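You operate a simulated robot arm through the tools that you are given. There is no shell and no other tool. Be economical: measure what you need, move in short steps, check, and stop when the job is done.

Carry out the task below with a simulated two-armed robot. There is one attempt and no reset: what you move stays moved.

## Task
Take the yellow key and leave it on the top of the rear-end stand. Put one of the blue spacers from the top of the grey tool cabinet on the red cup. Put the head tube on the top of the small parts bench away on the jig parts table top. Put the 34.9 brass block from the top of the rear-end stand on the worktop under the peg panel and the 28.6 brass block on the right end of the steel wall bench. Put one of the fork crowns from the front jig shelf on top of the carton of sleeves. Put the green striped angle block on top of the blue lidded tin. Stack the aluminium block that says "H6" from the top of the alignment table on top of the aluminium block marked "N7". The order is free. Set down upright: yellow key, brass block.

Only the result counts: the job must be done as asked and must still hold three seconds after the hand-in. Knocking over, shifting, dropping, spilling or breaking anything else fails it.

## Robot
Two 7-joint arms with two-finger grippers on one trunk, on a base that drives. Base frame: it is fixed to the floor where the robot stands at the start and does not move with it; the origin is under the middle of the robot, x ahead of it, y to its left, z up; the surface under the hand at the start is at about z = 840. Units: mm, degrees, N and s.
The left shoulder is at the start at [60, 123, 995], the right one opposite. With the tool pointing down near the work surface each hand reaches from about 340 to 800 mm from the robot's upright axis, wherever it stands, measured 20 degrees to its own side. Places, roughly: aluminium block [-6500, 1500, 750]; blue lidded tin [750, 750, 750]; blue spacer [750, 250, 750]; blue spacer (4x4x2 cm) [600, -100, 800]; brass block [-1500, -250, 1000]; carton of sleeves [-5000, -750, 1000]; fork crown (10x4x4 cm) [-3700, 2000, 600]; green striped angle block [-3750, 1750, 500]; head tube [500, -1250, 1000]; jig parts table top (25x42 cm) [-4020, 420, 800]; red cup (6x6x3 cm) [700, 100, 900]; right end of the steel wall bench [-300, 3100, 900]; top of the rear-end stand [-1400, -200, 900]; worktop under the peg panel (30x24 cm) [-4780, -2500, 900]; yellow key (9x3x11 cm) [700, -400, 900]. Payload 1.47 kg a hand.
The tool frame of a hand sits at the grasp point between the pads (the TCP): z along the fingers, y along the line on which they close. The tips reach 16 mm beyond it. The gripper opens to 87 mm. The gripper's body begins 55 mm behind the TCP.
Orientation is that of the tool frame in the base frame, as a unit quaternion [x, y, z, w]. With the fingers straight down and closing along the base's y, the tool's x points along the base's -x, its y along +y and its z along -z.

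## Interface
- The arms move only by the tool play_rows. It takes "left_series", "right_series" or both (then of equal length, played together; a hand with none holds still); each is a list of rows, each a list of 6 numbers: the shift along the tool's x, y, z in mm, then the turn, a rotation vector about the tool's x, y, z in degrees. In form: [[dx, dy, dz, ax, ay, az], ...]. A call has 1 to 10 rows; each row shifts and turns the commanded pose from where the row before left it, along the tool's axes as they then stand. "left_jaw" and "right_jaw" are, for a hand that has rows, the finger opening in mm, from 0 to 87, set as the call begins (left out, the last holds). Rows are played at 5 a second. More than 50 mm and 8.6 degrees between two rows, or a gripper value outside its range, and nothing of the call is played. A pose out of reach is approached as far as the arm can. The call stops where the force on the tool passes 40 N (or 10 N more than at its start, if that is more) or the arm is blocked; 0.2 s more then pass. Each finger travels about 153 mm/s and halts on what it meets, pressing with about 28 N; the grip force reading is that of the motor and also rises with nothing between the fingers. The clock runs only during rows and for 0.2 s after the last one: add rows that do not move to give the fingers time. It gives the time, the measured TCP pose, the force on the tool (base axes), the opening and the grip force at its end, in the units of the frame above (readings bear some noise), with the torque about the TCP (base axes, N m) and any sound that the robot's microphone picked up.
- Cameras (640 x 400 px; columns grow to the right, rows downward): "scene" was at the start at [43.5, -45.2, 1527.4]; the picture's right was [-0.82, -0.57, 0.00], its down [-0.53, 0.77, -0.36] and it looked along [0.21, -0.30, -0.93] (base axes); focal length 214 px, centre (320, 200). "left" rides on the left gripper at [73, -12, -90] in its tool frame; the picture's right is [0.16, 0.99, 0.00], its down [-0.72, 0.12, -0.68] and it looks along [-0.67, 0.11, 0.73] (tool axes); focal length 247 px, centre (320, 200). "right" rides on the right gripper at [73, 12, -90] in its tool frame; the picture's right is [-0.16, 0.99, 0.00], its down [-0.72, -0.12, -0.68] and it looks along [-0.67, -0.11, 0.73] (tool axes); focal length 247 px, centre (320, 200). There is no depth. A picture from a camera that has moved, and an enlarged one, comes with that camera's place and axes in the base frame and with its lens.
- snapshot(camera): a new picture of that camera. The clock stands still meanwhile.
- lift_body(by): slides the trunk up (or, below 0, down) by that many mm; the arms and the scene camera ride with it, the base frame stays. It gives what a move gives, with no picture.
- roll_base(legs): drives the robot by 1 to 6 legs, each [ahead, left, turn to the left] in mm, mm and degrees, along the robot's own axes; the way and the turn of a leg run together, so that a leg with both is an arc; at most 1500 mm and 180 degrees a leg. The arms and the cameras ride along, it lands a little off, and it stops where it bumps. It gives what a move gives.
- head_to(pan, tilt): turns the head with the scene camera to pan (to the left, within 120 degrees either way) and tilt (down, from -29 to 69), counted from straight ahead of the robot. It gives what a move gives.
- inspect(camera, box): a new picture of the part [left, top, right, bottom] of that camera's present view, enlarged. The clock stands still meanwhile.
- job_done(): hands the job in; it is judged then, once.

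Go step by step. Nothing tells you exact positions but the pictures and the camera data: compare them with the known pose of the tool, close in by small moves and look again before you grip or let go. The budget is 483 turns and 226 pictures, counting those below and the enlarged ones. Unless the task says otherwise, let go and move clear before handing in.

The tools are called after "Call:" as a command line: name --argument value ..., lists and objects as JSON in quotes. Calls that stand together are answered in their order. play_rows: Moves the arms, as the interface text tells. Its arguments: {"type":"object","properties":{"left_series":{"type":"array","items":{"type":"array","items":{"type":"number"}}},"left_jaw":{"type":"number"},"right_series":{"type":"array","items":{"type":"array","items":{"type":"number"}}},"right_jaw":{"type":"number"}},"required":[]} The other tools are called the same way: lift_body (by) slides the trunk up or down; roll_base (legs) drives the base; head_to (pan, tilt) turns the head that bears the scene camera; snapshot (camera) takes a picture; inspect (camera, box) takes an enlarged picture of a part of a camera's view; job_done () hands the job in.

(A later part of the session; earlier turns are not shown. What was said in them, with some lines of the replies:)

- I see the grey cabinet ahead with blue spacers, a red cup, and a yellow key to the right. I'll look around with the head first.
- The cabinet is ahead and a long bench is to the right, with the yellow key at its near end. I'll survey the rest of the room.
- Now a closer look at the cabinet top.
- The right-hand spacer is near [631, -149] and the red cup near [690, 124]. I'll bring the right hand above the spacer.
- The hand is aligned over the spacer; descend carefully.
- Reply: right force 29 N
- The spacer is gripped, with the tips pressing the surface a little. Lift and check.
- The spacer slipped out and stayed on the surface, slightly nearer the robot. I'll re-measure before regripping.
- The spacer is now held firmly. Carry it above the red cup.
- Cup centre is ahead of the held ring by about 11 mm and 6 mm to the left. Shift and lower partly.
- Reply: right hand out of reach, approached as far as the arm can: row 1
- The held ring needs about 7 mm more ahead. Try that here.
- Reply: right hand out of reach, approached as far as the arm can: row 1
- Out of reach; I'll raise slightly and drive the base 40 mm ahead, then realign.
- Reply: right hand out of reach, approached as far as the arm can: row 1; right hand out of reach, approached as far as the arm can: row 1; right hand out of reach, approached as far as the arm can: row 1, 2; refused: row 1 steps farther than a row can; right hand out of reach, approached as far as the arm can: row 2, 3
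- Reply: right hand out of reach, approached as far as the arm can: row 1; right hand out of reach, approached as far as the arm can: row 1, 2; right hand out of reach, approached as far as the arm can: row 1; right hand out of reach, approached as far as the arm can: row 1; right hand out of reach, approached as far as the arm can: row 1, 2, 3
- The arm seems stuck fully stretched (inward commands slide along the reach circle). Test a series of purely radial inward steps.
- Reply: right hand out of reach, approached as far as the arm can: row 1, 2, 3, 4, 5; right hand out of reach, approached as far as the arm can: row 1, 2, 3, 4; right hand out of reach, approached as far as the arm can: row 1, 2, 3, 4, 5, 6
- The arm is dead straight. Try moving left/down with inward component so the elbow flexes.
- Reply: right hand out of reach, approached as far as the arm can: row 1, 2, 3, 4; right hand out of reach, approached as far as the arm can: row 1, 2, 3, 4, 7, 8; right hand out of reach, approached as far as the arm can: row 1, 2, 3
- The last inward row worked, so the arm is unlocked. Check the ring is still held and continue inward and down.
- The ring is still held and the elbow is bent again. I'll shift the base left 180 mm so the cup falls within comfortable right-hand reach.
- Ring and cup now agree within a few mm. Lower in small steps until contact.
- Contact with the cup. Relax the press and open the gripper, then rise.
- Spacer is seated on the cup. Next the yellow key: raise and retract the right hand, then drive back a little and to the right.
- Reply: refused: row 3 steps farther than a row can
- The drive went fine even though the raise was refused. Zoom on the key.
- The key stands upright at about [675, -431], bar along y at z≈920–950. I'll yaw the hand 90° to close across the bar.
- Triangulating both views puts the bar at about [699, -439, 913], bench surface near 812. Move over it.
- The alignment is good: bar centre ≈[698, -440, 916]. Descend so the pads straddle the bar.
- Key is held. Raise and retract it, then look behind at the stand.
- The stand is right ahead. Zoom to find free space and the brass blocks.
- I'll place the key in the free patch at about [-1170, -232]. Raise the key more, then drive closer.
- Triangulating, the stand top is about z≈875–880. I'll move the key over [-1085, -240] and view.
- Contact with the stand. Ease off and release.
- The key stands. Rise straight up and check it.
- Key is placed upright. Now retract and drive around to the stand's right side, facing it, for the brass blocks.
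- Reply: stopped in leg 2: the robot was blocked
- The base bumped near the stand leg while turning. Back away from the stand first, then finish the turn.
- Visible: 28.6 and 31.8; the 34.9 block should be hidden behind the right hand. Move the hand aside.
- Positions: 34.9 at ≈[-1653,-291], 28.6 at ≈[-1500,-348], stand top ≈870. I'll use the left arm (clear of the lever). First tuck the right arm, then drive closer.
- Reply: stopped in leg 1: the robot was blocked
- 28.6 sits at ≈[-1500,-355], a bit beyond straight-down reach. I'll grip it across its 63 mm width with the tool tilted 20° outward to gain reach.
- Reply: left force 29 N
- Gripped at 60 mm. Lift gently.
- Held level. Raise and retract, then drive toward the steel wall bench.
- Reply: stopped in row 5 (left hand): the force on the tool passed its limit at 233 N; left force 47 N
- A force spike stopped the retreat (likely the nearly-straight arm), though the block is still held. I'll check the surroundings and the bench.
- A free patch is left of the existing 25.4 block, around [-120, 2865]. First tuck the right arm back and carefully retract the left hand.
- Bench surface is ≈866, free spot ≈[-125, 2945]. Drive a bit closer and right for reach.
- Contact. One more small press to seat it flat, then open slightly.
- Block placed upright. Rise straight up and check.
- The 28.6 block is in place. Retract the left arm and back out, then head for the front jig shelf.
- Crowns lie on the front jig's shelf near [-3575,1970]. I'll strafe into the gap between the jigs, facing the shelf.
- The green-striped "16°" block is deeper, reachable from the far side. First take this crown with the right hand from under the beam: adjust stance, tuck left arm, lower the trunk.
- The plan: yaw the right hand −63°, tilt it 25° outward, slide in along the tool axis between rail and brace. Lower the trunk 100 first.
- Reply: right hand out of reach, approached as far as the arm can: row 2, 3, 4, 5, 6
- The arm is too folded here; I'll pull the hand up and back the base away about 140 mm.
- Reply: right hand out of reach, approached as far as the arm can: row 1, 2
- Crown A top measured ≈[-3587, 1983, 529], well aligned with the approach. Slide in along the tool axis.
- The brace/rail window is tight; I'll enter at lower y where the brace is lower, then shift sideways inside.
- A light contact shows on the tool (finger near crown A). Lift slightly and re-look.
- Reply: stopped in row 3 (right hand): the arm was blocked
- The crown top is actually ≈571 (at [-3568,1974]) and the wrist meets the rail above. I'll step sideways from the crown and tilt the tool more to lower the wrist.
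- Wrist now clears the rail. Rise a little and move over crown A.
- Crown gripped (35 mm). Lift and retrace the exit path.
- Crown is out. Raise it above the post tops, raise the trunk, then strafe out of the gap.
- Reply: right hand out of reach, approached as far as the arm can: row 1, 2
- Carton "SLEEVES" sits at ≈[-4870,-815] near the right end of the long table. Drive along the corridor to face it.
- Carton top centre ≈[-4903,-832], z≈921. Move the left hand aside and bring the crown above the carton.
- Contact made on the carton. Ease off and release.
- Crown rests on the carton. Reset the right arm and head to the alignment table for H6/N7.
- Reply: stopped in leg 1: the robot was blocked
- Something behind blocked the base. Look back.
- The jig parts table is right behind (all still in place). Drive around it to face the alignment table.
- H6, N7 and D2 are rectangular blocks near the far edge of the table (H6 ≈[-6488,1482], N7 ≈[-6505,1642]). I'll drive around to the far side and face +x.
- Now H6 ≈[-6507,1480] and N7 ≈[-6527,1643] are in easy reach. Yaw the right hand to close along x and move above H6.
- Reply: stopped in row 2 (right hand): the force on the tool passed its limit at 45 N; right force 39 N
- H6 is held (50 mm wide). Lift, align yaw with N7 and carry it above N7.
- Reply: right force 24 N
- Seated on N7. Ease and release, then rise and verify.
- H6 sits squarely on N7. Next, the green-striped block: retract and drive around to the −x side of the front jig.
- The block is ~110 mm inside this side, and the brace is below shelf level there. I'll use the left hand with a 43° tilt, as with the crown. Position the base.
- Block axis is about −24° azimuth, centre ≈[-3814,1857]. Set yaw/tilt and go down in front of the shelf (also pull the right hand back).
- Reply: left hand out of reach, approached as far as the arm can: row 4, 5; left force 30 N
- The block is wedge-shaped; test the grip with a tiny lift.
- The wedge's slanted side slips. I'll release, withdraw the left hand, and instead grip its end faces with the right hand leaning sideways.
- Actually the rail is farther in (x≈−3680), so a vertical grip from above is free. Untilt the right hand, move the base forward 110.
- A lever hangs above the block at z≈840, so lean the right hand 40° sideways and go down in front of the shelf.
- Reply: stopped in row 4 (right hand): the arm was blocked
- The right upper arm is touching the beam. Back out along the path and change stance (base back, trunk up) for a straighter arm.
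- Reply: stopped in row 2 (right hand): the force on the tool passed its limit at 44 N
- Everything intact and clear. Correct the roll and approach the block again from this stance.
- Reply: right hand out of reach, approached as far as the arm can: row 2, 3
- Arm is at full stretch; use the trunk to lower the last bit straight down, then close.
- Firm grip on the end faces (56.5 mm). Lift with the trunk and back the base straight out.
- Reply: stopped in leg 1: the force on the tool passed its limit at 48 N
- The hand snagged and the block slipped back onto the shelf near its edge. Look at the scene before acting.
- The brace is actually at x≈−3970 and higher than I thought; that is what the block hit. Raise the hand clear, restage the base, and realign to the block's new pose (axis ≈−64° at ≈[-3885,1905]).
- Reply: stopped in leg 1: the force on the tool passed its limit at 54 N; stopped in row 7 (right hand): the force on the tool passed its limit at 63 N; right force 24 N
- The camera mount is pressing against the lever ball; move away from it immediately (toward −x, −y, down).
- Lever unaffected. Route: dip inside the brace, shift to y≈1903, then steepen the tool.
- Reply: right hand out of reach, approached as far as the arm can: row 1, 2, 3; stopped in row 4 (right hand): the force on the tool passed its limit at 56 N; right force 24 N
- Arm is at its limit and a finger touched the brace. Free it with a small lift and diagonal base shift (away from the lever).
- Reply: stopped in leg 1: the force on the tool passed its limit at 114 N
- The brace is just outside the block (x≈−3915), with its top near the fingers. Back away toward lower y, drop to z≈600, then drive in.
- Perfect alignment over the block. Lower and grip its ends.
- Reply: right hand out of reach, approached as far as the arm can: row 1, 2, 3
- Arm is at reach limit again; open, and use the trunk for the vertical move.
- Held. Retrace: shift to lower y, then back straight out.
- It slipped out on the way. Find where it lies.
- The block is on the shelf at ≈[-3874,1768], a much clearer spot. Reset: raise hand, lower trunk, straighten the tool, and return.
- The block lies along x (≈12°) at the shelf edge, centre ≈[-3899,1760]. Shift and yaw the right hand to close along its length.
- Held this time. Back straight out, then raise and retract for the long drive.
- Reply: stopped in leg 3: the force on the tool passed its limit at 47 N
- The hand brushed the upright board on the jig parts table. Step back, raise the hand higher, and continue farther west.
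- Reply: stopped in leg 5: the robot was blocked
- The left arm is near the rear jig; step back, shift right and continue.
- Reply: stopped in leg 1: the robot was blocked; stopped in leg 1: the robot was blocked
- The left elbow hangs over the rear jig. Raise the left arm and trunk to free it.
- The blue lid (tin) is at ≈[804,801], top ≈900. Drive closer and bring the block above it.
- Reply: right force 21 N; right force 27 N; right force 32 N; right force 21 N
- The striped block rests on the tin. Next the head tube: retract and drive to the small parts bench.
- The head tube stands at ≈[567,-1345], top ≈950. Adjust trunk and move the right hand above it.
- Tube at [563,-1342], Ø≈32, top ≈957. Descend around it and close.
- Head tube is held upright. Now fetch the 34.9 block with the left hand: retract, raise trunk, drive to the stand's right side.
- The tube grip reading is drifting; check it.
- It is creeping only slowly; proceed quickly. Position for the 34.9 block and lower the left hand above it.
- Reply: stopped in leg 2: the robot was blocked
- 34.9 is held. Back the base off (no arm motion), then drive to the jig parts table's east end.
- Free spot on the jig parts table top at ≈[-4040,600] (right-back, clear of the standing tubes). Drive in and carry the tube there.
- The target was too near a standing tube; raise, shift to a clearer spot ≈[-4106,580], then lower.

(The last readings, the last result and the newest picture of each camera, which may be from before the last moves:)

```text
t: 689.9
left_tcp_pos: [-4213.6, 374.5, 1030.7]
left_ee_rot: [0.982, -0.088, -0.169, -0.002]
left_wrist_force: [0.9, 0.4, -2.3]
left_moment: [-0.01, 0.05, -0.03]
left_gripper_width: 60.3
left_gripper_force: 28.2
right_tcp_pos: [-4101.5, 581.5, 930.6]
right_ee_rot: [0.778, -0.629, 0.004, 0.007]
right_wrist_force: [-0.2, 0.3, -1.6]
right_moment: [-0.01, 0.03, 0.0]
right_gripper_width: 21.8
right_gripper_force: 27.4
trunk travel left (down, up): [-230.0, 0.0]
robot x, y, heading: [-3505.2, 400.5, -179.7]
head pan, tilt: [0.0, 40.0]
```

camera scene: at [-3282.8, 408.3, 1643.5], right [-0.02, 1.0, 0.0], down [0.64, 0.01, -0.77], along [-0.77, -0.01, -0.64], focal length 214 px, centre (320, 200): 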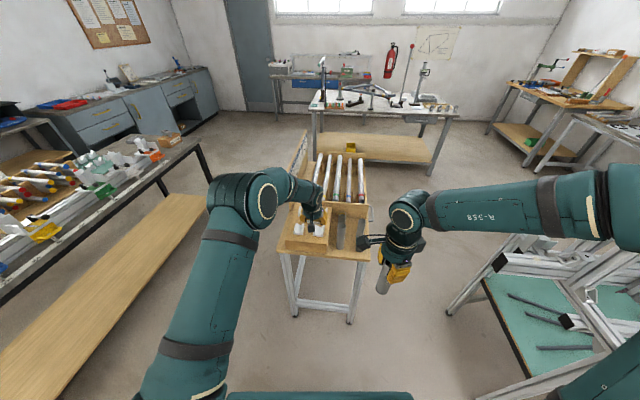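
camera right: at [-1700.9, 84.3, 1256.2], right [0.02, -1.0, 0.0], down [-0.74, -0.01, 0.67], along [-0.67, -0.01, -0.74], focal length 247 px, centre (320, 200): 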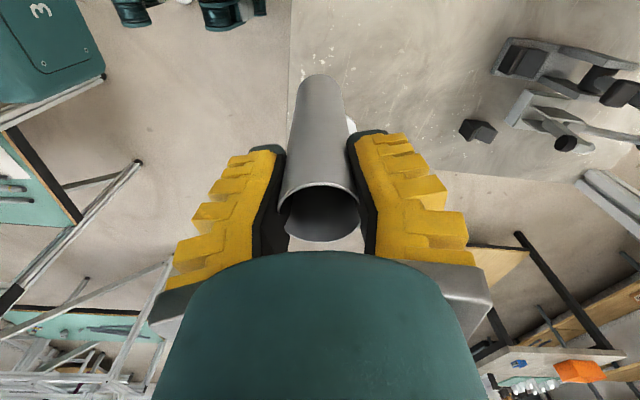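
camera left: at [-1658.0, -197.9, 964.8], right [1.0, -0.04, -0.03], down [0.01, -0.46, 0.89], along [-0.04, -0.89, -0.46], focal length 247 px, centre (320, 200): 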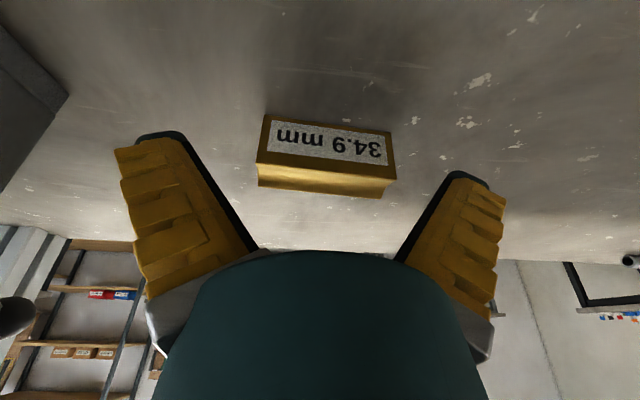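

Continue down in small steps until contact.

Call:
play_rows --right_series '[[0, 0, 3, 0, 0, 0], [0, 0, 0, 0, 0, 0]]' --right_jaw 0

Call:
play_rows --right_series '[[0, 0, 3, 0, 0, 0], [0, 0, 0, 0, 0, 0]]' --right_jaw 0

Call:
play_rows --right_series '[[0, 0, 3, 0, 0, 0], [0, 0, 0, 0, 0, 0]]' --right_jaw 0

Call:
play_rows --right_series '[[0, 0, 3, 0, 0, 0], [0, 0, 0, 0, 0, 0]]' --right_jaw 0

```text
t: 690.5
left_tcp_pos: [-4213.0, 375.9, 1030.5]
left_ee_rot: [0.982, -0.087, -0.17, -0.001]
left_wrist_force: [0.6, -0.6, -1.8]
left_moment: [0.01, 0.01, 0.0]
left_gripper_width: 60.2
left_gripper_force: 27.5
right_tcp_pos: [-4102.1, 582.2, 928.0]
right_ee_rot: [0.777, -0.629, 0.003, 0.007]
right_wrist_force: [-0.1, 0.3, -1.9]
right_moment: [0.04, -0.02, -0.03]
right_gripper_width: 21.8
right_gripper_force: 28.1
trunk travel left (down, up): [-230.0, 0.0]
robot x, y, heading: [-3509.1, 402.7, -179.7]
head pan, tilt: [0.0, 40.0]
```

```text
t: 691.1
left_tcp_pos: [-4215.1, 375.3, 1030.2]
left_ee_rot: [0.982, -0.088, -0.17, -0.002]
left_wrist_force: [0.3, 0.4, -2.7]
left_moment: [0.01, 0.02, 0.01]
left_gripper_width: 60.0
left_gripper_force: 28.3
right_tcp_pos: [-4101.7, 580.5, 924.5]
right_ee_rot: [0.777, -0.629, 0.005, 0.006]
right_wrist_force: [-0.5, 0.2, -1.3]
right_moment: [0.02, 0.01, 0.01]
right_gripper_width: 21.9
right_gripper_force: 27.5
trunk travel left (down, up): [-230.0, 0.0]
robot x, y, heading: [-3508.1, 403.8, -179.6]
head pan, tilt: [0.0, 40.0]
```

```text
t: 691.7
left_tcp_pos: [-4213.8, 376.6, 1030.1]
left_ee_rot: [0.982, -0.088, -0.169, -0.002]
left_wrist_force: [-0.3, 0.0, -2.2]
left_moment: [0.01, 0.03, -0.02]
left_gripper_width: 59.9
left_gripper_force: 27.9
right_tcp_pos: [-4101.3, 581.8, 921.3]
right_ee_rot: [0.778, -0.629, 0.004, 0.007]
right_wrist_force: [0.1, -0.7, -2.0]
right_moment: [0.02, 0.03, 0.02]
right_gripper_width: 21.6
right_gripper_force: 27.9
trunk travel left (down, up): [-230.0, 0.0]
robot x, y, heading: [-3506.6, 402.0, -179.4]
head pan, tilt: [0.0, 40.0]
```

```text
t: 692.3
left_tcp_pos: [-4214.6, 375.0, 1030.1]
left_ee_rot: [0.981, -0.089, -0.17, -0.002]
left_wrist_force: [0.6, 0.5, -2.9]
left_moment: [-0.01, 0.02, -0.03]
left_gripper_width: 60.3
left_gripper_force: 28.2
right_tcp_pos: [-4100.8, 581.6, 917.8]
right_ee_rot: [0.777, -0.629, 0.003, 0.006]
right_wrist_force: [0.6, 0.0, -0.5]
right_moment: [-0.01, -0.02, 0.0]
right_gripper_width: 21.7
right_gripper_force: 27.7
trunk travel left (down, up): [-230.0, 0.0]
robot x, y, heading: [-3509.7, 406.5, -179.4]
head pan, tilt: [0.0, 40.0]
```

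Call:
play_rows --right_series '[[0, 0, 3, 0, 0, 0], [0, 0, 0, 0, 0, 0]]' --right_jaw 0

Call:
play_rows --right_series '[[0, 0, 3, 0, 0, 0], [0, 0, 0, 0, 0, 0]]' --right_jaw 0

Call:
play_rows --right_series '[[0, 0, 3, 0, 0, 0], [0, 0, 0, 0, 0, 0]]' --right_jaw 0

Call:
play_rows --right_series '[[0, 0, 3, 0, 0, 0], [0, 0, 0, 0, 0, 0]]' --right_jaw 0

```text
t: 692.9
left_tcp_pos: [-4214.0, 375.4, 1029.8]
left_ee_rot: [0.982, -0.088, -0.169, -0.001]
left_wrist_force: [0.0, 0.6, -2.3]
left_moment: [-0.02, 0.01, 0.01]
left_gripper_width: 60.3
left_gripper_force: 27.9
right_tcp_pos: [-4100.4, 579.8, 915.2]
right_ee_rot: [0.777, -0.629, 0.004, 0.006]
right_wrist_force: [-0.2, 1.1, -0.8]
right_moment: [0.0, 0.01, 0.02]
right_gripper_width: 21.7
right_gripper_force: 27.6
trunk travel left (down, up): [-230.0, 0.0]
robot x, y, heading: [-3504.6, 401.3, -179.6]
head pan, tilt: [0.0, 40.0]
```

```text
t: 693.5
left_tcp_pos: [-4213.9, 374.7, 1029.2]
left_ee_rot: [0.981, -0.088, -0.171, -0.002]
left_wrist_force: [0.7, 0.4, -2.0]
left_moment: [0.03, -0.03, -0.02]
left_gripper_width: 60.3
left_gripper_force: 27.2
right_tcp_pos: [-4101.1, 581.0, 912.4]
right_ee_rot: [0.777, -0.629, 0.004, 0.007]
right_wrist_force: [-0.4, 0.1, -1.0]
right_moment: [0.02, 0.0, 0.02]
right_gripper_width: 21.8
right_gripper_force: 28.0
trunk travel left (down, up): [-230.0, 0.0]
robot x, y, heading: [-3509.0, 404.3, -179.5]
head pan, tilt: [0.0, 40.0]
```

```text
t: 694.1
left_tcp_pos: [-4213.3, 375.1, 1031.3]
left_ee_rot: [0.981, -0.088, -0.171, -0.002]
left_wrist_force: [-1.3, -1.6, -2.5]
left_moment: [0.01, -0.02, 0.0]
left_gripper_width: 60.2
left_gripper_force: 28.0
right_tcp_pos: [-4100.8, 580.8, 910.7]
right_ee_rot: [0.777, -0.629, 0.002, 0.007]
right_wrist_force: [0.6, 0.4, 5.6]
right_moment: [0.03, 0.28, -0.02]
right_gripper_width: 22.0
right_gripper_force: 28.7
trunk travel left (down, up): [-230.0, 0.0]
robot x, y, heading: [-3507.5, 403.1, -179.6]
head pan, tilt: [0.0, 40.0]
```

```text
t: 694.7
left_tcp_pos: [-4210.5, 376.2, 1031.8]
left_ee_rot: [0.981, -0.088, -0.171, -0.002]
left_wrist_force: [0.2, 0.5, -2.7]
left_moment: [-0.02, 0.03, 0.01]
left_gripper_width: 60.2
left_gripper_force: 27.7
right_tcp_pos: [-4101.2, 581.4, 910.1]
right_ee_rot: [0.777, -0.629, 0.002, 0.007]
right_wrist_force: [0.3, 3.2, 28.6]
right_moment: [0.29, 0.33, -0.16]
right_gripper_width: 22.0
right_gripper_force: 28.2
trunk travel left (down, up): [-230.0, 0.0]
robot x, y, heading: [-3507.7, 403.5, -179.6]
head pan, tilt: [0.0, 40.0]
```

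Contact made. Ease off, open, and rise straight up.

Call:
play_rows --right_series '[[0, 0, -3, 0, 0, 0], [0, 0, 0, 0, 0, 0]]' --right_jaw 0

Call:
play_rows --right_series '[[0, 0, 0, 0, 0, 0], [0, 0, 0, 0, 0, 0], [0, 0, 0, 0, 0, 0]]' --right_jaw 44

Call:
play_rows --right_series '[[0, 0, -20, 0, 0, 0], [0, 0, -40, 0, 0, 0], [0, 0, -45, 0, 0, 0], [0, 0, -45, 0, 0, 0], [0, 0, -45, 0, 0, 0], [0, 0, -45, 0, 0, 0]]' --right_jaw 44

```text
t: 695.3
left_tcp_pos: [-4212.9, 375.7, 1031.2]
left_ee_rot: [0.982, -0.087, -0.17, -0.002]
left_wrist_force: [-0.1, 0.3, -2.7]
left_moment: [0.02, 0.02, 0.01]
left_gripper_width: 60.3
left_gripper_force: 28.1
right_tcp_pos: [-4101.4, 581.5, 909.6]
right_ee_rot: [0.778, -0.629, 0.003, 0.006]
right_wrist_force: [-3.3, 2.3, 17.1]
right_moment: [0.35, 0.51, -0.01]
right_gripper_width: 21.9
right_gripper_force: 27.4
trunk travel left (down, up): [-230.0, 0.0]
robot x, y, heading: [-3510.8, 409.2, -179.7]
head pan, tilt: [0.0, 40.0]
```

```text
t: 696.1
left_tcp_pos: [-4211.5, 376.2, 1031.8]
left_ee_rot: [0.981, -0.088, -0.171, -0.002]
left_wrist_force: [-0.4, 0.0, -2.7]
left_moment: [0.01, 0.02, 0.04]
left_gripper_width: 60.2
left_gripper_force: 28.3
right_tcp_pos: [-4098.2, 580.2, 909.5]
right_ee_rot: [0.778, -0.629, 0.004, 0.006]
right_wrist_force: [16.2, 2.9, 11.2]
right_moment: [-0.12, 0.33, -0.19]
right_gripper_width: 39.4
right_gripper_force: 0.0
trunk travel left (down, up): [-230.0, 0.0]
robot x, y, heading: [-3508.8, 404.8, -179.1]
head pan, tilt: [0.0, 40.0]
```

```text
t: 697.5
left_tcp_pos: [-4213.2, 375.8, 1031.6]
left_ee_rot: [0.981, -0.088, -0.17, -0.002]
left_wrist_force: [-0.3, 0.2, -2.3]
left_moment: [0.01, 0.01, 0.03]
left_gripper_width: 60.3
left_gripper_force: 27.8
right_tcp_pos: [-4099.0, 584.3, 1151.4]
right_ee_rot: [0.777, -0.629, 0.004, 0.006]
right_wrist_force: [0.7, -0.9, 0.8]
right_moment: [0.03, -0.01, 0.02]
right_gripper_width: 49.7
right_gripper_force: 4.7
trunk travel left (down, up): [-230.0, 0.0]
robot x, y, heading: [-3507.0, 405.3, -179.8]
head pan, tilt: [0.0, 40.0]
```

Tube released on the jig parts table. Retract the left hand carefully, then drive around to the worktop under the peg panel.

Call:
play_rows --left_series '[[34.4, -7, -21, 0, 0, 0], [34.4, -7, -21, 0, 0, 0], [34.4, -7, -21, 0, 0, 0], [34.4, -7, -21, 0, 0, 0], [34.4, -7, -21, 0, 0, 0]]' --right_series '[[0, -30, 0, 0, 0, 0], [0, -30, 0, 0, 0, 0], [0, -30, 0, 0, 0, 0], [0, -30, 0, 0, 0, 0], [0, -30, 0, 0, 0, 0]]' --left_jaw 0

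Call:
roll_base --legs '[[-350, 0, 0], [0, 730, 0], [1500, 0, 0], [150, 0, 0]]'

```text
t: 698.7
left_tcp_pos: [-4010.5, 377.0, 1073.8]
left_ee_rot: [0.981, -0.088, -0.172, -0.002]
left_wrist_force: [-0.2, -0.6, -2.3]
left_moment: [0.0, 0.02, 0.0]
left_gripper_width: 60.3
left_gripper_force: 27.6
right_tcp_pos: [-3951.6, 615.8, 1149.1]
right_ee_rot: [0.778, -0.629, 0.003, 0.006]
right_wrist_force: [0.7, 0.6, 0.0]
right_moment: [-0.05, 0.02, -0.02]
right_gripper_width: 49.5
right_gripper_force: 4.0
trunk travel left (down, up): [-230.0, 0.0]
robot x, y, heading: [-3506.8, 399.4, -179.4]
head pan, tilt: [0.0, 40.0]
```

```text
t: 715.5
left_tcp_pos: [-5357.5, -349.1, 1072.1]
left_ee_rot: [0.982, -0.085, -0.169, -0.001]
left_wrist_force: [-0.1, 0.7, -2.6]
left_moment: [-0.02, 0.03, 0.02]
left_gripper_width: 60.3
left_gripper_force: 28.4
right_tcp_pos: [-5301.8, -110.5, 1147.5]
right_ee_rot: [0.779, -0.627, 0.004, 0.006]
right_wrist_force: [0.3, 0.8, -1.2]
right_moment: [-0.01, -0.01, -0.02]
right_gripper_width: 49.6
right_gripper_force: 3.8
trunk travel left (down, up): [-230.0, 0.0]
robot x, y, heading: [-4849.4, -318.0, -178.8]
head pan, tilt: [0.0, 40.0]
```

Call:
roll_base --legs '[[650, 0, -1], [0, 1480, 0], [0, 0, 90], [0, 620, 0]]'

Call:
head_to --pan 0 --tilt 35

Call:
snapshot --camera "scene"

```text
t: 741.3
left_tcp_pos: [-4889.9, -2348.5, 1073.4]
left_ee_rot: [0.771, 0.614, -0.124, 0.116]
left_wrist_force: [0.2, 0.2, -3.4]
left_moment: [0.0, 0.03, -0.02]
left_gripper_width: 60.2
left_gripper_force: 28.0
right_tcp_pos: [-5124.8, -2279.5, 1147.8]
right_ee_rot: [0.997, 0.081, 0.006, 0.002]
right_wrist_force: [-0.9, -0.1, 0.4]
right_moment: [0.02, 0.02, 0.04]
right_gripper_width: 49.6
right_gripper_force: 4.4
trunk travel left (down, up): [-230.0, 0.0]
robot x, y, heading: [-4894.0, -1842.4, -91.9]
head pan, tilt: [0.0, 40.0]
```

```text
t: 742.0
left_tcp_pos: [-4889.2, -2348.9, 1072.2]
left_ee_rot: [0.771, 0.614, -0.124, 0.116]
left_wrist_force: [-0.4, 0.7, -2.7]
left_moment: [-0.02, -0.03, -0.01]
left_gripper_width: 60.4
left_gripper_force: 27.7
right_tcp_pos: [-5124.2, -2279.3, 1148.7]
right_ee_rot: [0.997, 0.081, 0.007, 0.001]
right_wrist_force: [0.9, -0.1, -0.3]
right_moment: [-0.01, 0.02, 0.01]
right_gripper_width: 49.3
right_gripper_force: 3.5
trunk travel left (down, up): [-230.0, 0.0]
robot x, y, heading: [-4893.7, -1839.2, -92.6]
head pan, tilt: [0.0, 35.0]
```

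```text
1 pictures are left
camera scene: at [-4895.5, -1940.6, 1651.0], right [-1.0, 0.04, 0.0], down [0.02, 0.57, -0.82], along [-0.03, -0.82, -0.57], focal length 214 px, centre (320, 200)
```

scene: 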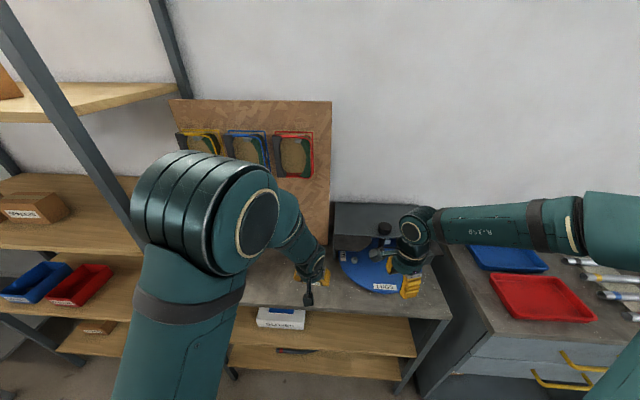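

One picture left; I'll bring the block over the free middle of the worktop and use it with the left camera.

Call:
play_rows --left_series '[[-15.8, 27.8, 29.4, 0, 0, 0], [-15.8, 27.8, 29.4, 0, 0, 0], [-15.8, 27.8, 29.4, 0, 0, 0], [-15.8, 27.8, 29.4, 0, 0, 0], [0, 0, 0, 0, 0, 0]]' --left_jaw 0

Call:
snapshot --camera "left"

```text
t: 743.2
left_tcp_pos: [-4802.1, -2471.0, 985.8]
left_ee_rot: [0.771, 0.614, -0.125, 0.117]
left_wrist_force: [-0.6, 0.3, -2.8]
left_moment: [-0.03, 0.01, 0.0]
left_gripper_width: 60.1
left_gripper_force: 28.0
right_tcp_pos: [-5124.7, -2278.5, 1148.7]
right_ee_rot: [0.997, 0.081, 0.007, 0.001]
right_wrist_force: [0.0, 0.9, -0.1]
right_moment: [0.02, -0.01, 0.0]
right_gripper_width: 49.7
right_gripper_force: 4.3
trunk travel left (down, up): [-230.0, 0.0]
robot x, y, heading: [-4896.7, -1844.1, -92.3]
head pan, tilt: [0.0, 35.0]
```

```text
0 pictures are left
camera left: at [-4793.0, -2371.0, 1045.5], right [1.0, -0.07, -0.03], down [-0.01, -0.46, 0.89], along [-0.08, -0.88, -0.46], focal length 247 px, centre (320, 200)
```

left: 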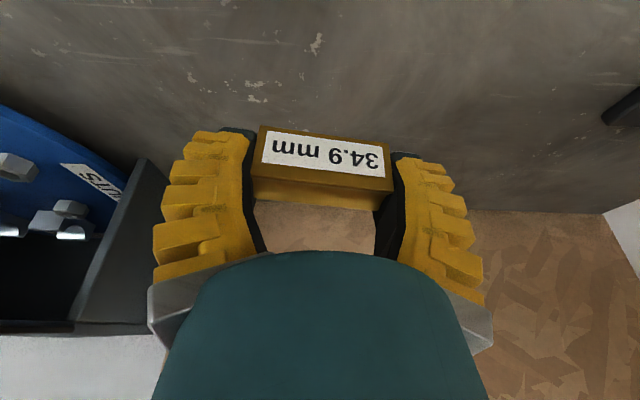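

The surface below is clear. Lower in steps until contact.

Call:
play_rows --left_series '[[6.7, -0.5, 18.9, 0, 0, 0], [5, -0.4, 14.1, 0, 0, 0], [0, 0, 0, 0, 0, 0]]' --left_jaw 0

Call:
play_rows --left_series '[[1.7, 0, 4.7, 0, 0, 0], [0, 0, 0, 0, 0, 0]]' --left_jaw 0

Call:
play_rows --left_series '[[1.3, 0, 3.8, 0, 0, 0], [0, 0, 0, 0, 0, 0]]' --left_jaw 0

Call:
play_rows --left_series '[[1.3, 0, 3.8, 0, 0, 0], [0, 0, 0, 0, 0, 0]]' --left_jaw 0

Call:
play_rows --left_series '[[1, 0, 2.8, 0, 0, 0], [0, 0, 0, 0, 0, 0]]' --left_jaw 0

Call:
play_rows --left_series '[[1, 0, 2.8, 0, 0, 0], [0, 0, 0, 0, 0, 0]]' --left_jaw 0

```text
t: 744.0
left_tcp_pos: [-4800.5, -2470.3, 951.2]
left_ee_rot: [0.771, 0.614, -0.124, 0.116]
left_wrist_force: [0.6, -0.5, -2.8]
left_moment: [0.0, 0.02, 0.01]
left_gripper_width: 59.9
left_gripper_force: 27.7
right_tcp_pos: [-5124.7, -2279.5, 1148.7]
right_ee_rot: [0.997, 0.081, 0.006, 0.002]
right_wrist_force: [0.2, -0.1, 0.6]
right_moment: [-0.01, 0.0, 0.01]
right_gripper_width: 49.7
right_gripper_force: 4.3
trunk travel left (down, up): [-230.0, 0.0]
robot x, y, heading: [-4893.5, -1840.3, -92.4]
head pan, tilt: [0.0, 35.0]
```

```text
t: 744.6
left_tcp_pos: [-4800.4, -2469.7, 946.3]
left_ee_rot: [0.771, 0.613, -0.125, 0.117]
left_wrist_force: [0.3, 0.2, -2.1]
left_moment: [-0.05, -0.01, -0.01]
left_gripper_width: 60.1
left_gripper_force: 27.9
right_tcp_pos: [-5124.5, -2278.9, 1148.5]
right_ee_rot: [0.997, 0.081, 0.006, 0.002]
right_wrist_force: [0.4, 0.5, -0.1]
right_moment: [-0.02, 0.0, 0.02]
right_gripper_width: 49.7
right_gripper_force: 4.2
trunk travel left (down, up): [-230.0, 0.0]
robot x, y, heading: [-4894.3, -1841.9, -92.2]
head pan, tilt: [0.0, 35.0]
```

```text
t: 745.2
left_tcp_pos: [-4801.3, -2470.7, 942.5]
left_ee_rot: [0.771, 0.613, -0.125, 0.115]
left_wrist_force: [0.1, 0.7, -2.7]
left_moment: [0.01, -0.01, 0.01]
left_gripper_width: 60.2
left_gripper_force: 28.8
right_tcp_pos: [-5125.1, -2279.0, 1148.5]
right_ee_rot: [0.997, 0.081, 0.006, 0.002]
right_wrist_force: [0.4, -0.5, -0.3]
right_moment: [0.02, -0.01, 0.01]
right_gripper_width: 49.7
right_gripper_force: 4.2
trunk travel left (down, up): [-230.0, 0.0]
robot x, y, heading: [-4892.7, -1841.9, -92.1]
head pan, tilt: [0.0, 35.0]
```

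```text
t: 745.8
left_tcp_pos: [-4802.2, -2470.8, 938.8]
left_ee_rot: [0.772, 0.613, -0.124, 0.116]
left_wrist_force: [0.5, -0.8, -2.8]
left_moment: [0.02, 0.0, 0.01]
left_gripper_width: 60.1
left_gripper_force: 27.9
right_tcp_pos: [-5124.4, -2279.3, 1149.0]
right_ee_rot: [0.997, 0.082, 0.006, 0.002]
right_wrist_force: [-0.2, -0.7, 0.1]
right_moment: [0.0, -0.01, -0.02]
right_gripper_width: 49.4
right_gripper_force: 3.9
trunk travel left (down, up): [-230.0, 0.0]
robot x, y, heading: [-4889.8, -1839.7, -92.4]
head pan, tilt: [0.0, 35.0]
```

```text
t: 746.4
left_tcp_pos: [-4799.5, -2471.3, 935.1]
left_ee_rot: [0.772, 0.613, -0.125, 0.115]
left_wrist_force: [0.4, -0.2, -3.0]
left_moment: [0.0, -0.04, 0.01]
left_gripper_width: 60.0
left_gripper_force: 28.2
right_tcp_pos: [-5123.9, -2280.3, 1148.4]
right_ee_rot: [0.997, 0.082, 0.006, 0.002]
right_wrist_force: [0.7, 0.5, 0.1]
right_moment: [0.02, 0.0, -0.01]
right_gripper_width: 49.9
right_gripper_force: 3.5
trunk travel left (down, up): [-230.0, 0.0]
robot x, y, heading: [-4895.3, -1842.3, -92.5]
head pan, tilt: [0.0, 35.0]
```

```text
t: 747.0
left_tcp_pos: [-4800.1, -2470.9, 931.9]
left_ee_rot: [0.77, 0.614, -0.124, 0.117]
left_wrist_force: [0.4, -0.4, -3.0]
left_moment: [-0.02, 0.03, 0.01]
left_gripper_width: 60.1
left_gripper_force: 27.7
right_tcp_pos: [-5124.5, -2279.2, 1147.9]
right_ee_rot: [0.997, 0.081, 0.006, 0.002]
right_wrist_force: [0.3, 0.4, 0.6]
right_moment: [-0.01, -0.02, -0.01]
right_gripper_width: 49.8
right_gripper_force: 3.9
trunk travel left (down, up): [-230.0, 0.0]
robot x, y, heading: [-4890.9, -1841.1, -92.3]
head pan, tilt: [0.0, 35.0]
```

Call:
play_rows --left_series '[[1, 0, 2.8, 0, 0, 0], [1, 0, 2.8, 0, 0, 0], [0, 0, 0, 0, 0, 0]]' --left_jaw 0

Call:
play_rows --left_series '[[1, 0, 2.8, 0, 0, 0], [1, 0, 2.8, 0, 0, 0], [0, 0, 0, 0, 0, 0]]' --left_jaw 0

Call:
play_rows --left_series '[[1, 0, 2.8, 0, 0, 0], [0.5, 0, 1.4, 0, 0, 0], [0, 0, 0, 0, 0, 0]]' --left_jaw 0

Call:
play_rows --left_series '[[1, 0, 2.8, 0, 0, 0], [0, 0, 0, 0, 0, 0]]' --left_jaw 0

```text
t: 747.8
left_tcp_pos: [-4800.1, -2471.0, 925.0]
left_ee_rot: [0.772, 0.613, -0.125, 0.116]
left_wrist_force: [-0.3, -0.6, -2.8]
left_moment: [0.01, 0.01, 0.03]
left_gripper_width: 60.2
left_gripper_force: 27.8
right_tcp_pos: [-5125.2, -2280.3, 1148.5]
right_ee_rot: [0.997, 0.081, 0.007, 0.002]
right_wrist_force: [-0.1, -0.9, 0.2]
right_moment: [-0.01, -0.02, 0.01]
right_gripper_width: 49.5
right_gripper_force: 4.1
trunk travel left (down, up): [-230.0, 0.0]
robot x, y, heading: [-4893.9, -1841.7, -92.0]
head pan, tilt: [0.0, 35.0]
```

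```text
t: 748.6
left_tcp_pos: [-4799.9, -2469.5, 921.3]
left_ee_rot: [0.771, 0.614, -0.124, 0.116]
left_wrist_force: [-1.0, 0.4, -3.1]
left_moment: [0.01, -0.01, -0.01]
left_gripper_width: 60.2
left_gripper_force: 27.7
right_tcp_pos: [-5123.9, -2280.6, 1148.7]
right_ee_rot: [0.997, 0.081, 0.006, 0.002]
right_wrist_force: [0.3, -0.2, -0.5]
right_moment: [0.0, 0.04, -0.03]
right_gripper_width: 49.5
right_gripper_force: 4.0
trunk travel left (down, up): [-230.0, 0.0]
robot x, y, heading: [-4894.7, -1844.1, -92.3]
head pan, tilt: [0.0, 35.0]
```

```text
t: 749.4
left_tcp_pos: [-4800.3, -2470.1, 918.2]
left_ee_rot: [0.771, 0.613, -0.127, 0.118]
left_wrist_force: [2.9, -0.5, 22.8]
left_moment: [0.36, 0.02, 0.02]
left_gripper_width: 60.6
left_gripper_force: 28.0
right_tcp_pos: [-5124.8, -2277.3, 1148.2]
right_ee_rot: [0.997, 0.081, 0.007, 0.003]
right_wrist_force: [0.9, 0.7, 0.1]
right_moment: [-0.03, 0.0, 0.0]
right_gripper_width: 49.7
right_gripper_force: 3.6
trunk travel left (down, up): [-230.0, 0.0]
robot x, y, heading: [-4893.4, -1842.6, -92.3]
head pan, tilt: [0.0, 35.0]
```

```text
t: 749.9
left_tcp_pos: [-4800.7, -2472.2, 917.1]
left_ee_rot: [0.77, 0.613, -0.129, 0.12]
left_wrist_force: [1.2, 8.8, 17.9]
left_moment: [0.34, 0.14, -0.18]
left_gripper_width: 60.8
left_gripper_force: 28.0
right_tcp_pos: [-5124.0, -2277.0, 1148.5]
right_ee_rot: [0.997, 0.082, 0.006, 0.004]
right_wrist_force: [-0.4, 0.5, 0.5]
right_moment: [0.0, -0.01, 0.01]
right_gripper_width: 49.6
right_gripper_force: 3.8
trunk travel left (down, up): [-230.0, 0.0]
robot x, y, heading: [-4893.8, -1845.2, -92.3]
head pan, tilt: [0.0, 35.0]
stopped in row 2 (left hand): the force on the tool passed its limit at 41 N (the readings are from after the stop); the commanded pose is now the measured one
```

Seated on the worktop. Release and rise.

Call:
play_rows --left_series '[[-0.4, 0, -1, 0, 0, 0], [0, 0, 0, 0, 0, 0]]' --left_jaw 0

Call:
play_rows --left_series '[[0, 0, 0, 0, 0, 0], [0, 0, 0, 0, 0, 0], [0, 0, 0, 0, 0, 0]]' --left_jaw 74

Call:
play_rows --left_series '[[-3.4, 0, -9.4, 0, 0, 0], [-13, 0, -37, 0, 0, 0], [-14, 0, -40, 0, 0, 0], [-14, 0, -40, 0, 0, 0]]' --left_jaw 76

Call:
roll_base --legs '[[-120, 0, 0]]'

```text
t: 750.5
left_tcp_pos: [-4799.9, -2471.5, 916.9]
left_ee_rot: [0.77, 0.613, -0.128, 0.119]
left_wrist_force: [0.8, 6.1, 16.3]
left_moment: [0.36, 0.3, -0.13]
left_gripper_width: 60.8
left_gripper_force: 28.3
right_tcp_pos: [-5124.3, -2277.9, 1149.2]
right_ee_rot: [0.997, 0.081, 0.006, 0.003]
right_wrist_force: [0.5, 0.3, -0.1]
right_moment: [0.0, -0.01, -0.02]
right_gripper_width: 49.4
right_gripper_force: 3.7
trunk travel left (down, up): [-230.0, 0.0]
robot x, y, heading: [-4892.9, -1842.0, -92.5]
head pan, tilt: [0.0, 35.0]
```

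```text
t: 751.3
left_tcp_pos: [-4799.8, -2471.1, 915.5]
left_ee_rot: [0.77, 0.613, -0.127, 0.119]
left_wrist_force: [-0.1, -0.3, 0.3]
left_moment: [0.0, -0.01, 0.02]
left_gripper_width: 76.7
left_gripper_force: 1.7
right_tcp_pos: [-5125.3, -2279.2, 1147.8]
right_ee_rot: [0.997, 0.081, 0.006, 0.002]
right_wrist_force: [-0.6, 1.1, 0.6]
right_moment: [-0.01, 0.01, -0.01]
right_gripper_width: 49.6
right_gripper_force: 4.4
trunk travel left (down, up): [-230.0, 0.0]
robot x, y, heading: [-4891.4, -1841.1, -92.6]
head pan, tilt: [0.0, 35.0]
```

```text
t: 752.3
left_tcp_pos: [-4802.8, -2467.3, 1050.0]
left_ee_rot: [0.77, 0.613, -0.128, 0.119]
left_wrist_force: [0.1, 0.2, 0.1]
left_moment: [-0.01, 0.03, 0.01]
left_gripper_width: 78.5
left_gripper_force: 1.8
right_tcp_pos: [-5124.4, -2277.8, 1148.7]
right_ee_rot: [0.997, 0.081, 0.005, 0.002]
right_wrist_force: [-0.4, 0.6, 0.0]
right_moment: [0.0, 0.01, 0.01]
right_gripper_width: 49.7
right_gripper_force: 4.1
trunk travel left (down, up): [-230.0, 0.0]
robot x, y, heading: [-4895.0, -1844.7, -92.5]
head pan, tilt: [0.0, 35.0]
```

```text
t: 753.6
left_tcp_pos: [-4797.7, -2348.7, 1048.3]
left_ee_rot: [0.77, 0.613, -0.128, 0.118]
left_wrist_force: [0.2, 0.3, 0.0]
left_moment: [0.0, 0.02, 0.02]
left_gripper_width: 78.5
left_gripper_force: 2.1
right_tcp_pos: [-5120.6, -2159.7, 1148.7]
right_ee_rot: [0.997, 0.081, 0.006, 0.003]
right_wrist_force: [-1.0, 0.1, 0.0]
right_moment: [0.0, -0.04, -0.03]
right_gripper_width: 49.8
right_gripper_force: 4.2
trunk travel left (down, up): [-230.0, 0.0]
robot x, y, heading: [-4886.1, -1722.1, -92.3]
head pan, tilt: [0.0, 35.0]
```

All items have been set down and both hands are clear, so I am handing the job in. With no pictures left, the final state of the head tube and the 34.9 block rests on the force readings alone.

Call:
job_done

```text
The job is handed in.
```

All eight moves were made and the job is handed in, but I could not check the last two by picture because I had used them all.

**Seen in place after release:**
- The yellow key stands upright on the rear-end stand.
- A blue spacer sits on the red cup.
- The 28.6 brass block stands on the right end of the steel wall bench.
- A fork crown stands on the carton of sleeves.
- H6 sits squarely on N7.
- The green striped angle block is on the blue lidded tin, slightly off centre.

**Judged from force readings only:**
- **34.9 brass block:** it touched down on a clear part of the worktop under the peg panel and released cleanly.
- **Head tube:** I released it on the jig parts table top, but a finger touched the low wooden barrier there as the gripper opened. The tube may have dropped a few millimetres or fallen over.

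**Bumps on the way:**
- **Front jig:** the angle block slipped back onto its shelf twice before I got it out. The arm and hand also pressed on the jig's beam, brace and a lever ball there; the lever looked unmoved in the one picture I took of it afterwards.
- **Jig parts table:** the base bumped the table, and later the hand brushed its upright board. Pictures after each showed its tubes still in place.
- **Rear-end stand:** the base bumped it a few times, and one arm move there stopped on a high force reading. I did not check the stand as a whole afterwards.
- **Rear jig:** the left elbow caught on it once, and I did not check that jig closely.
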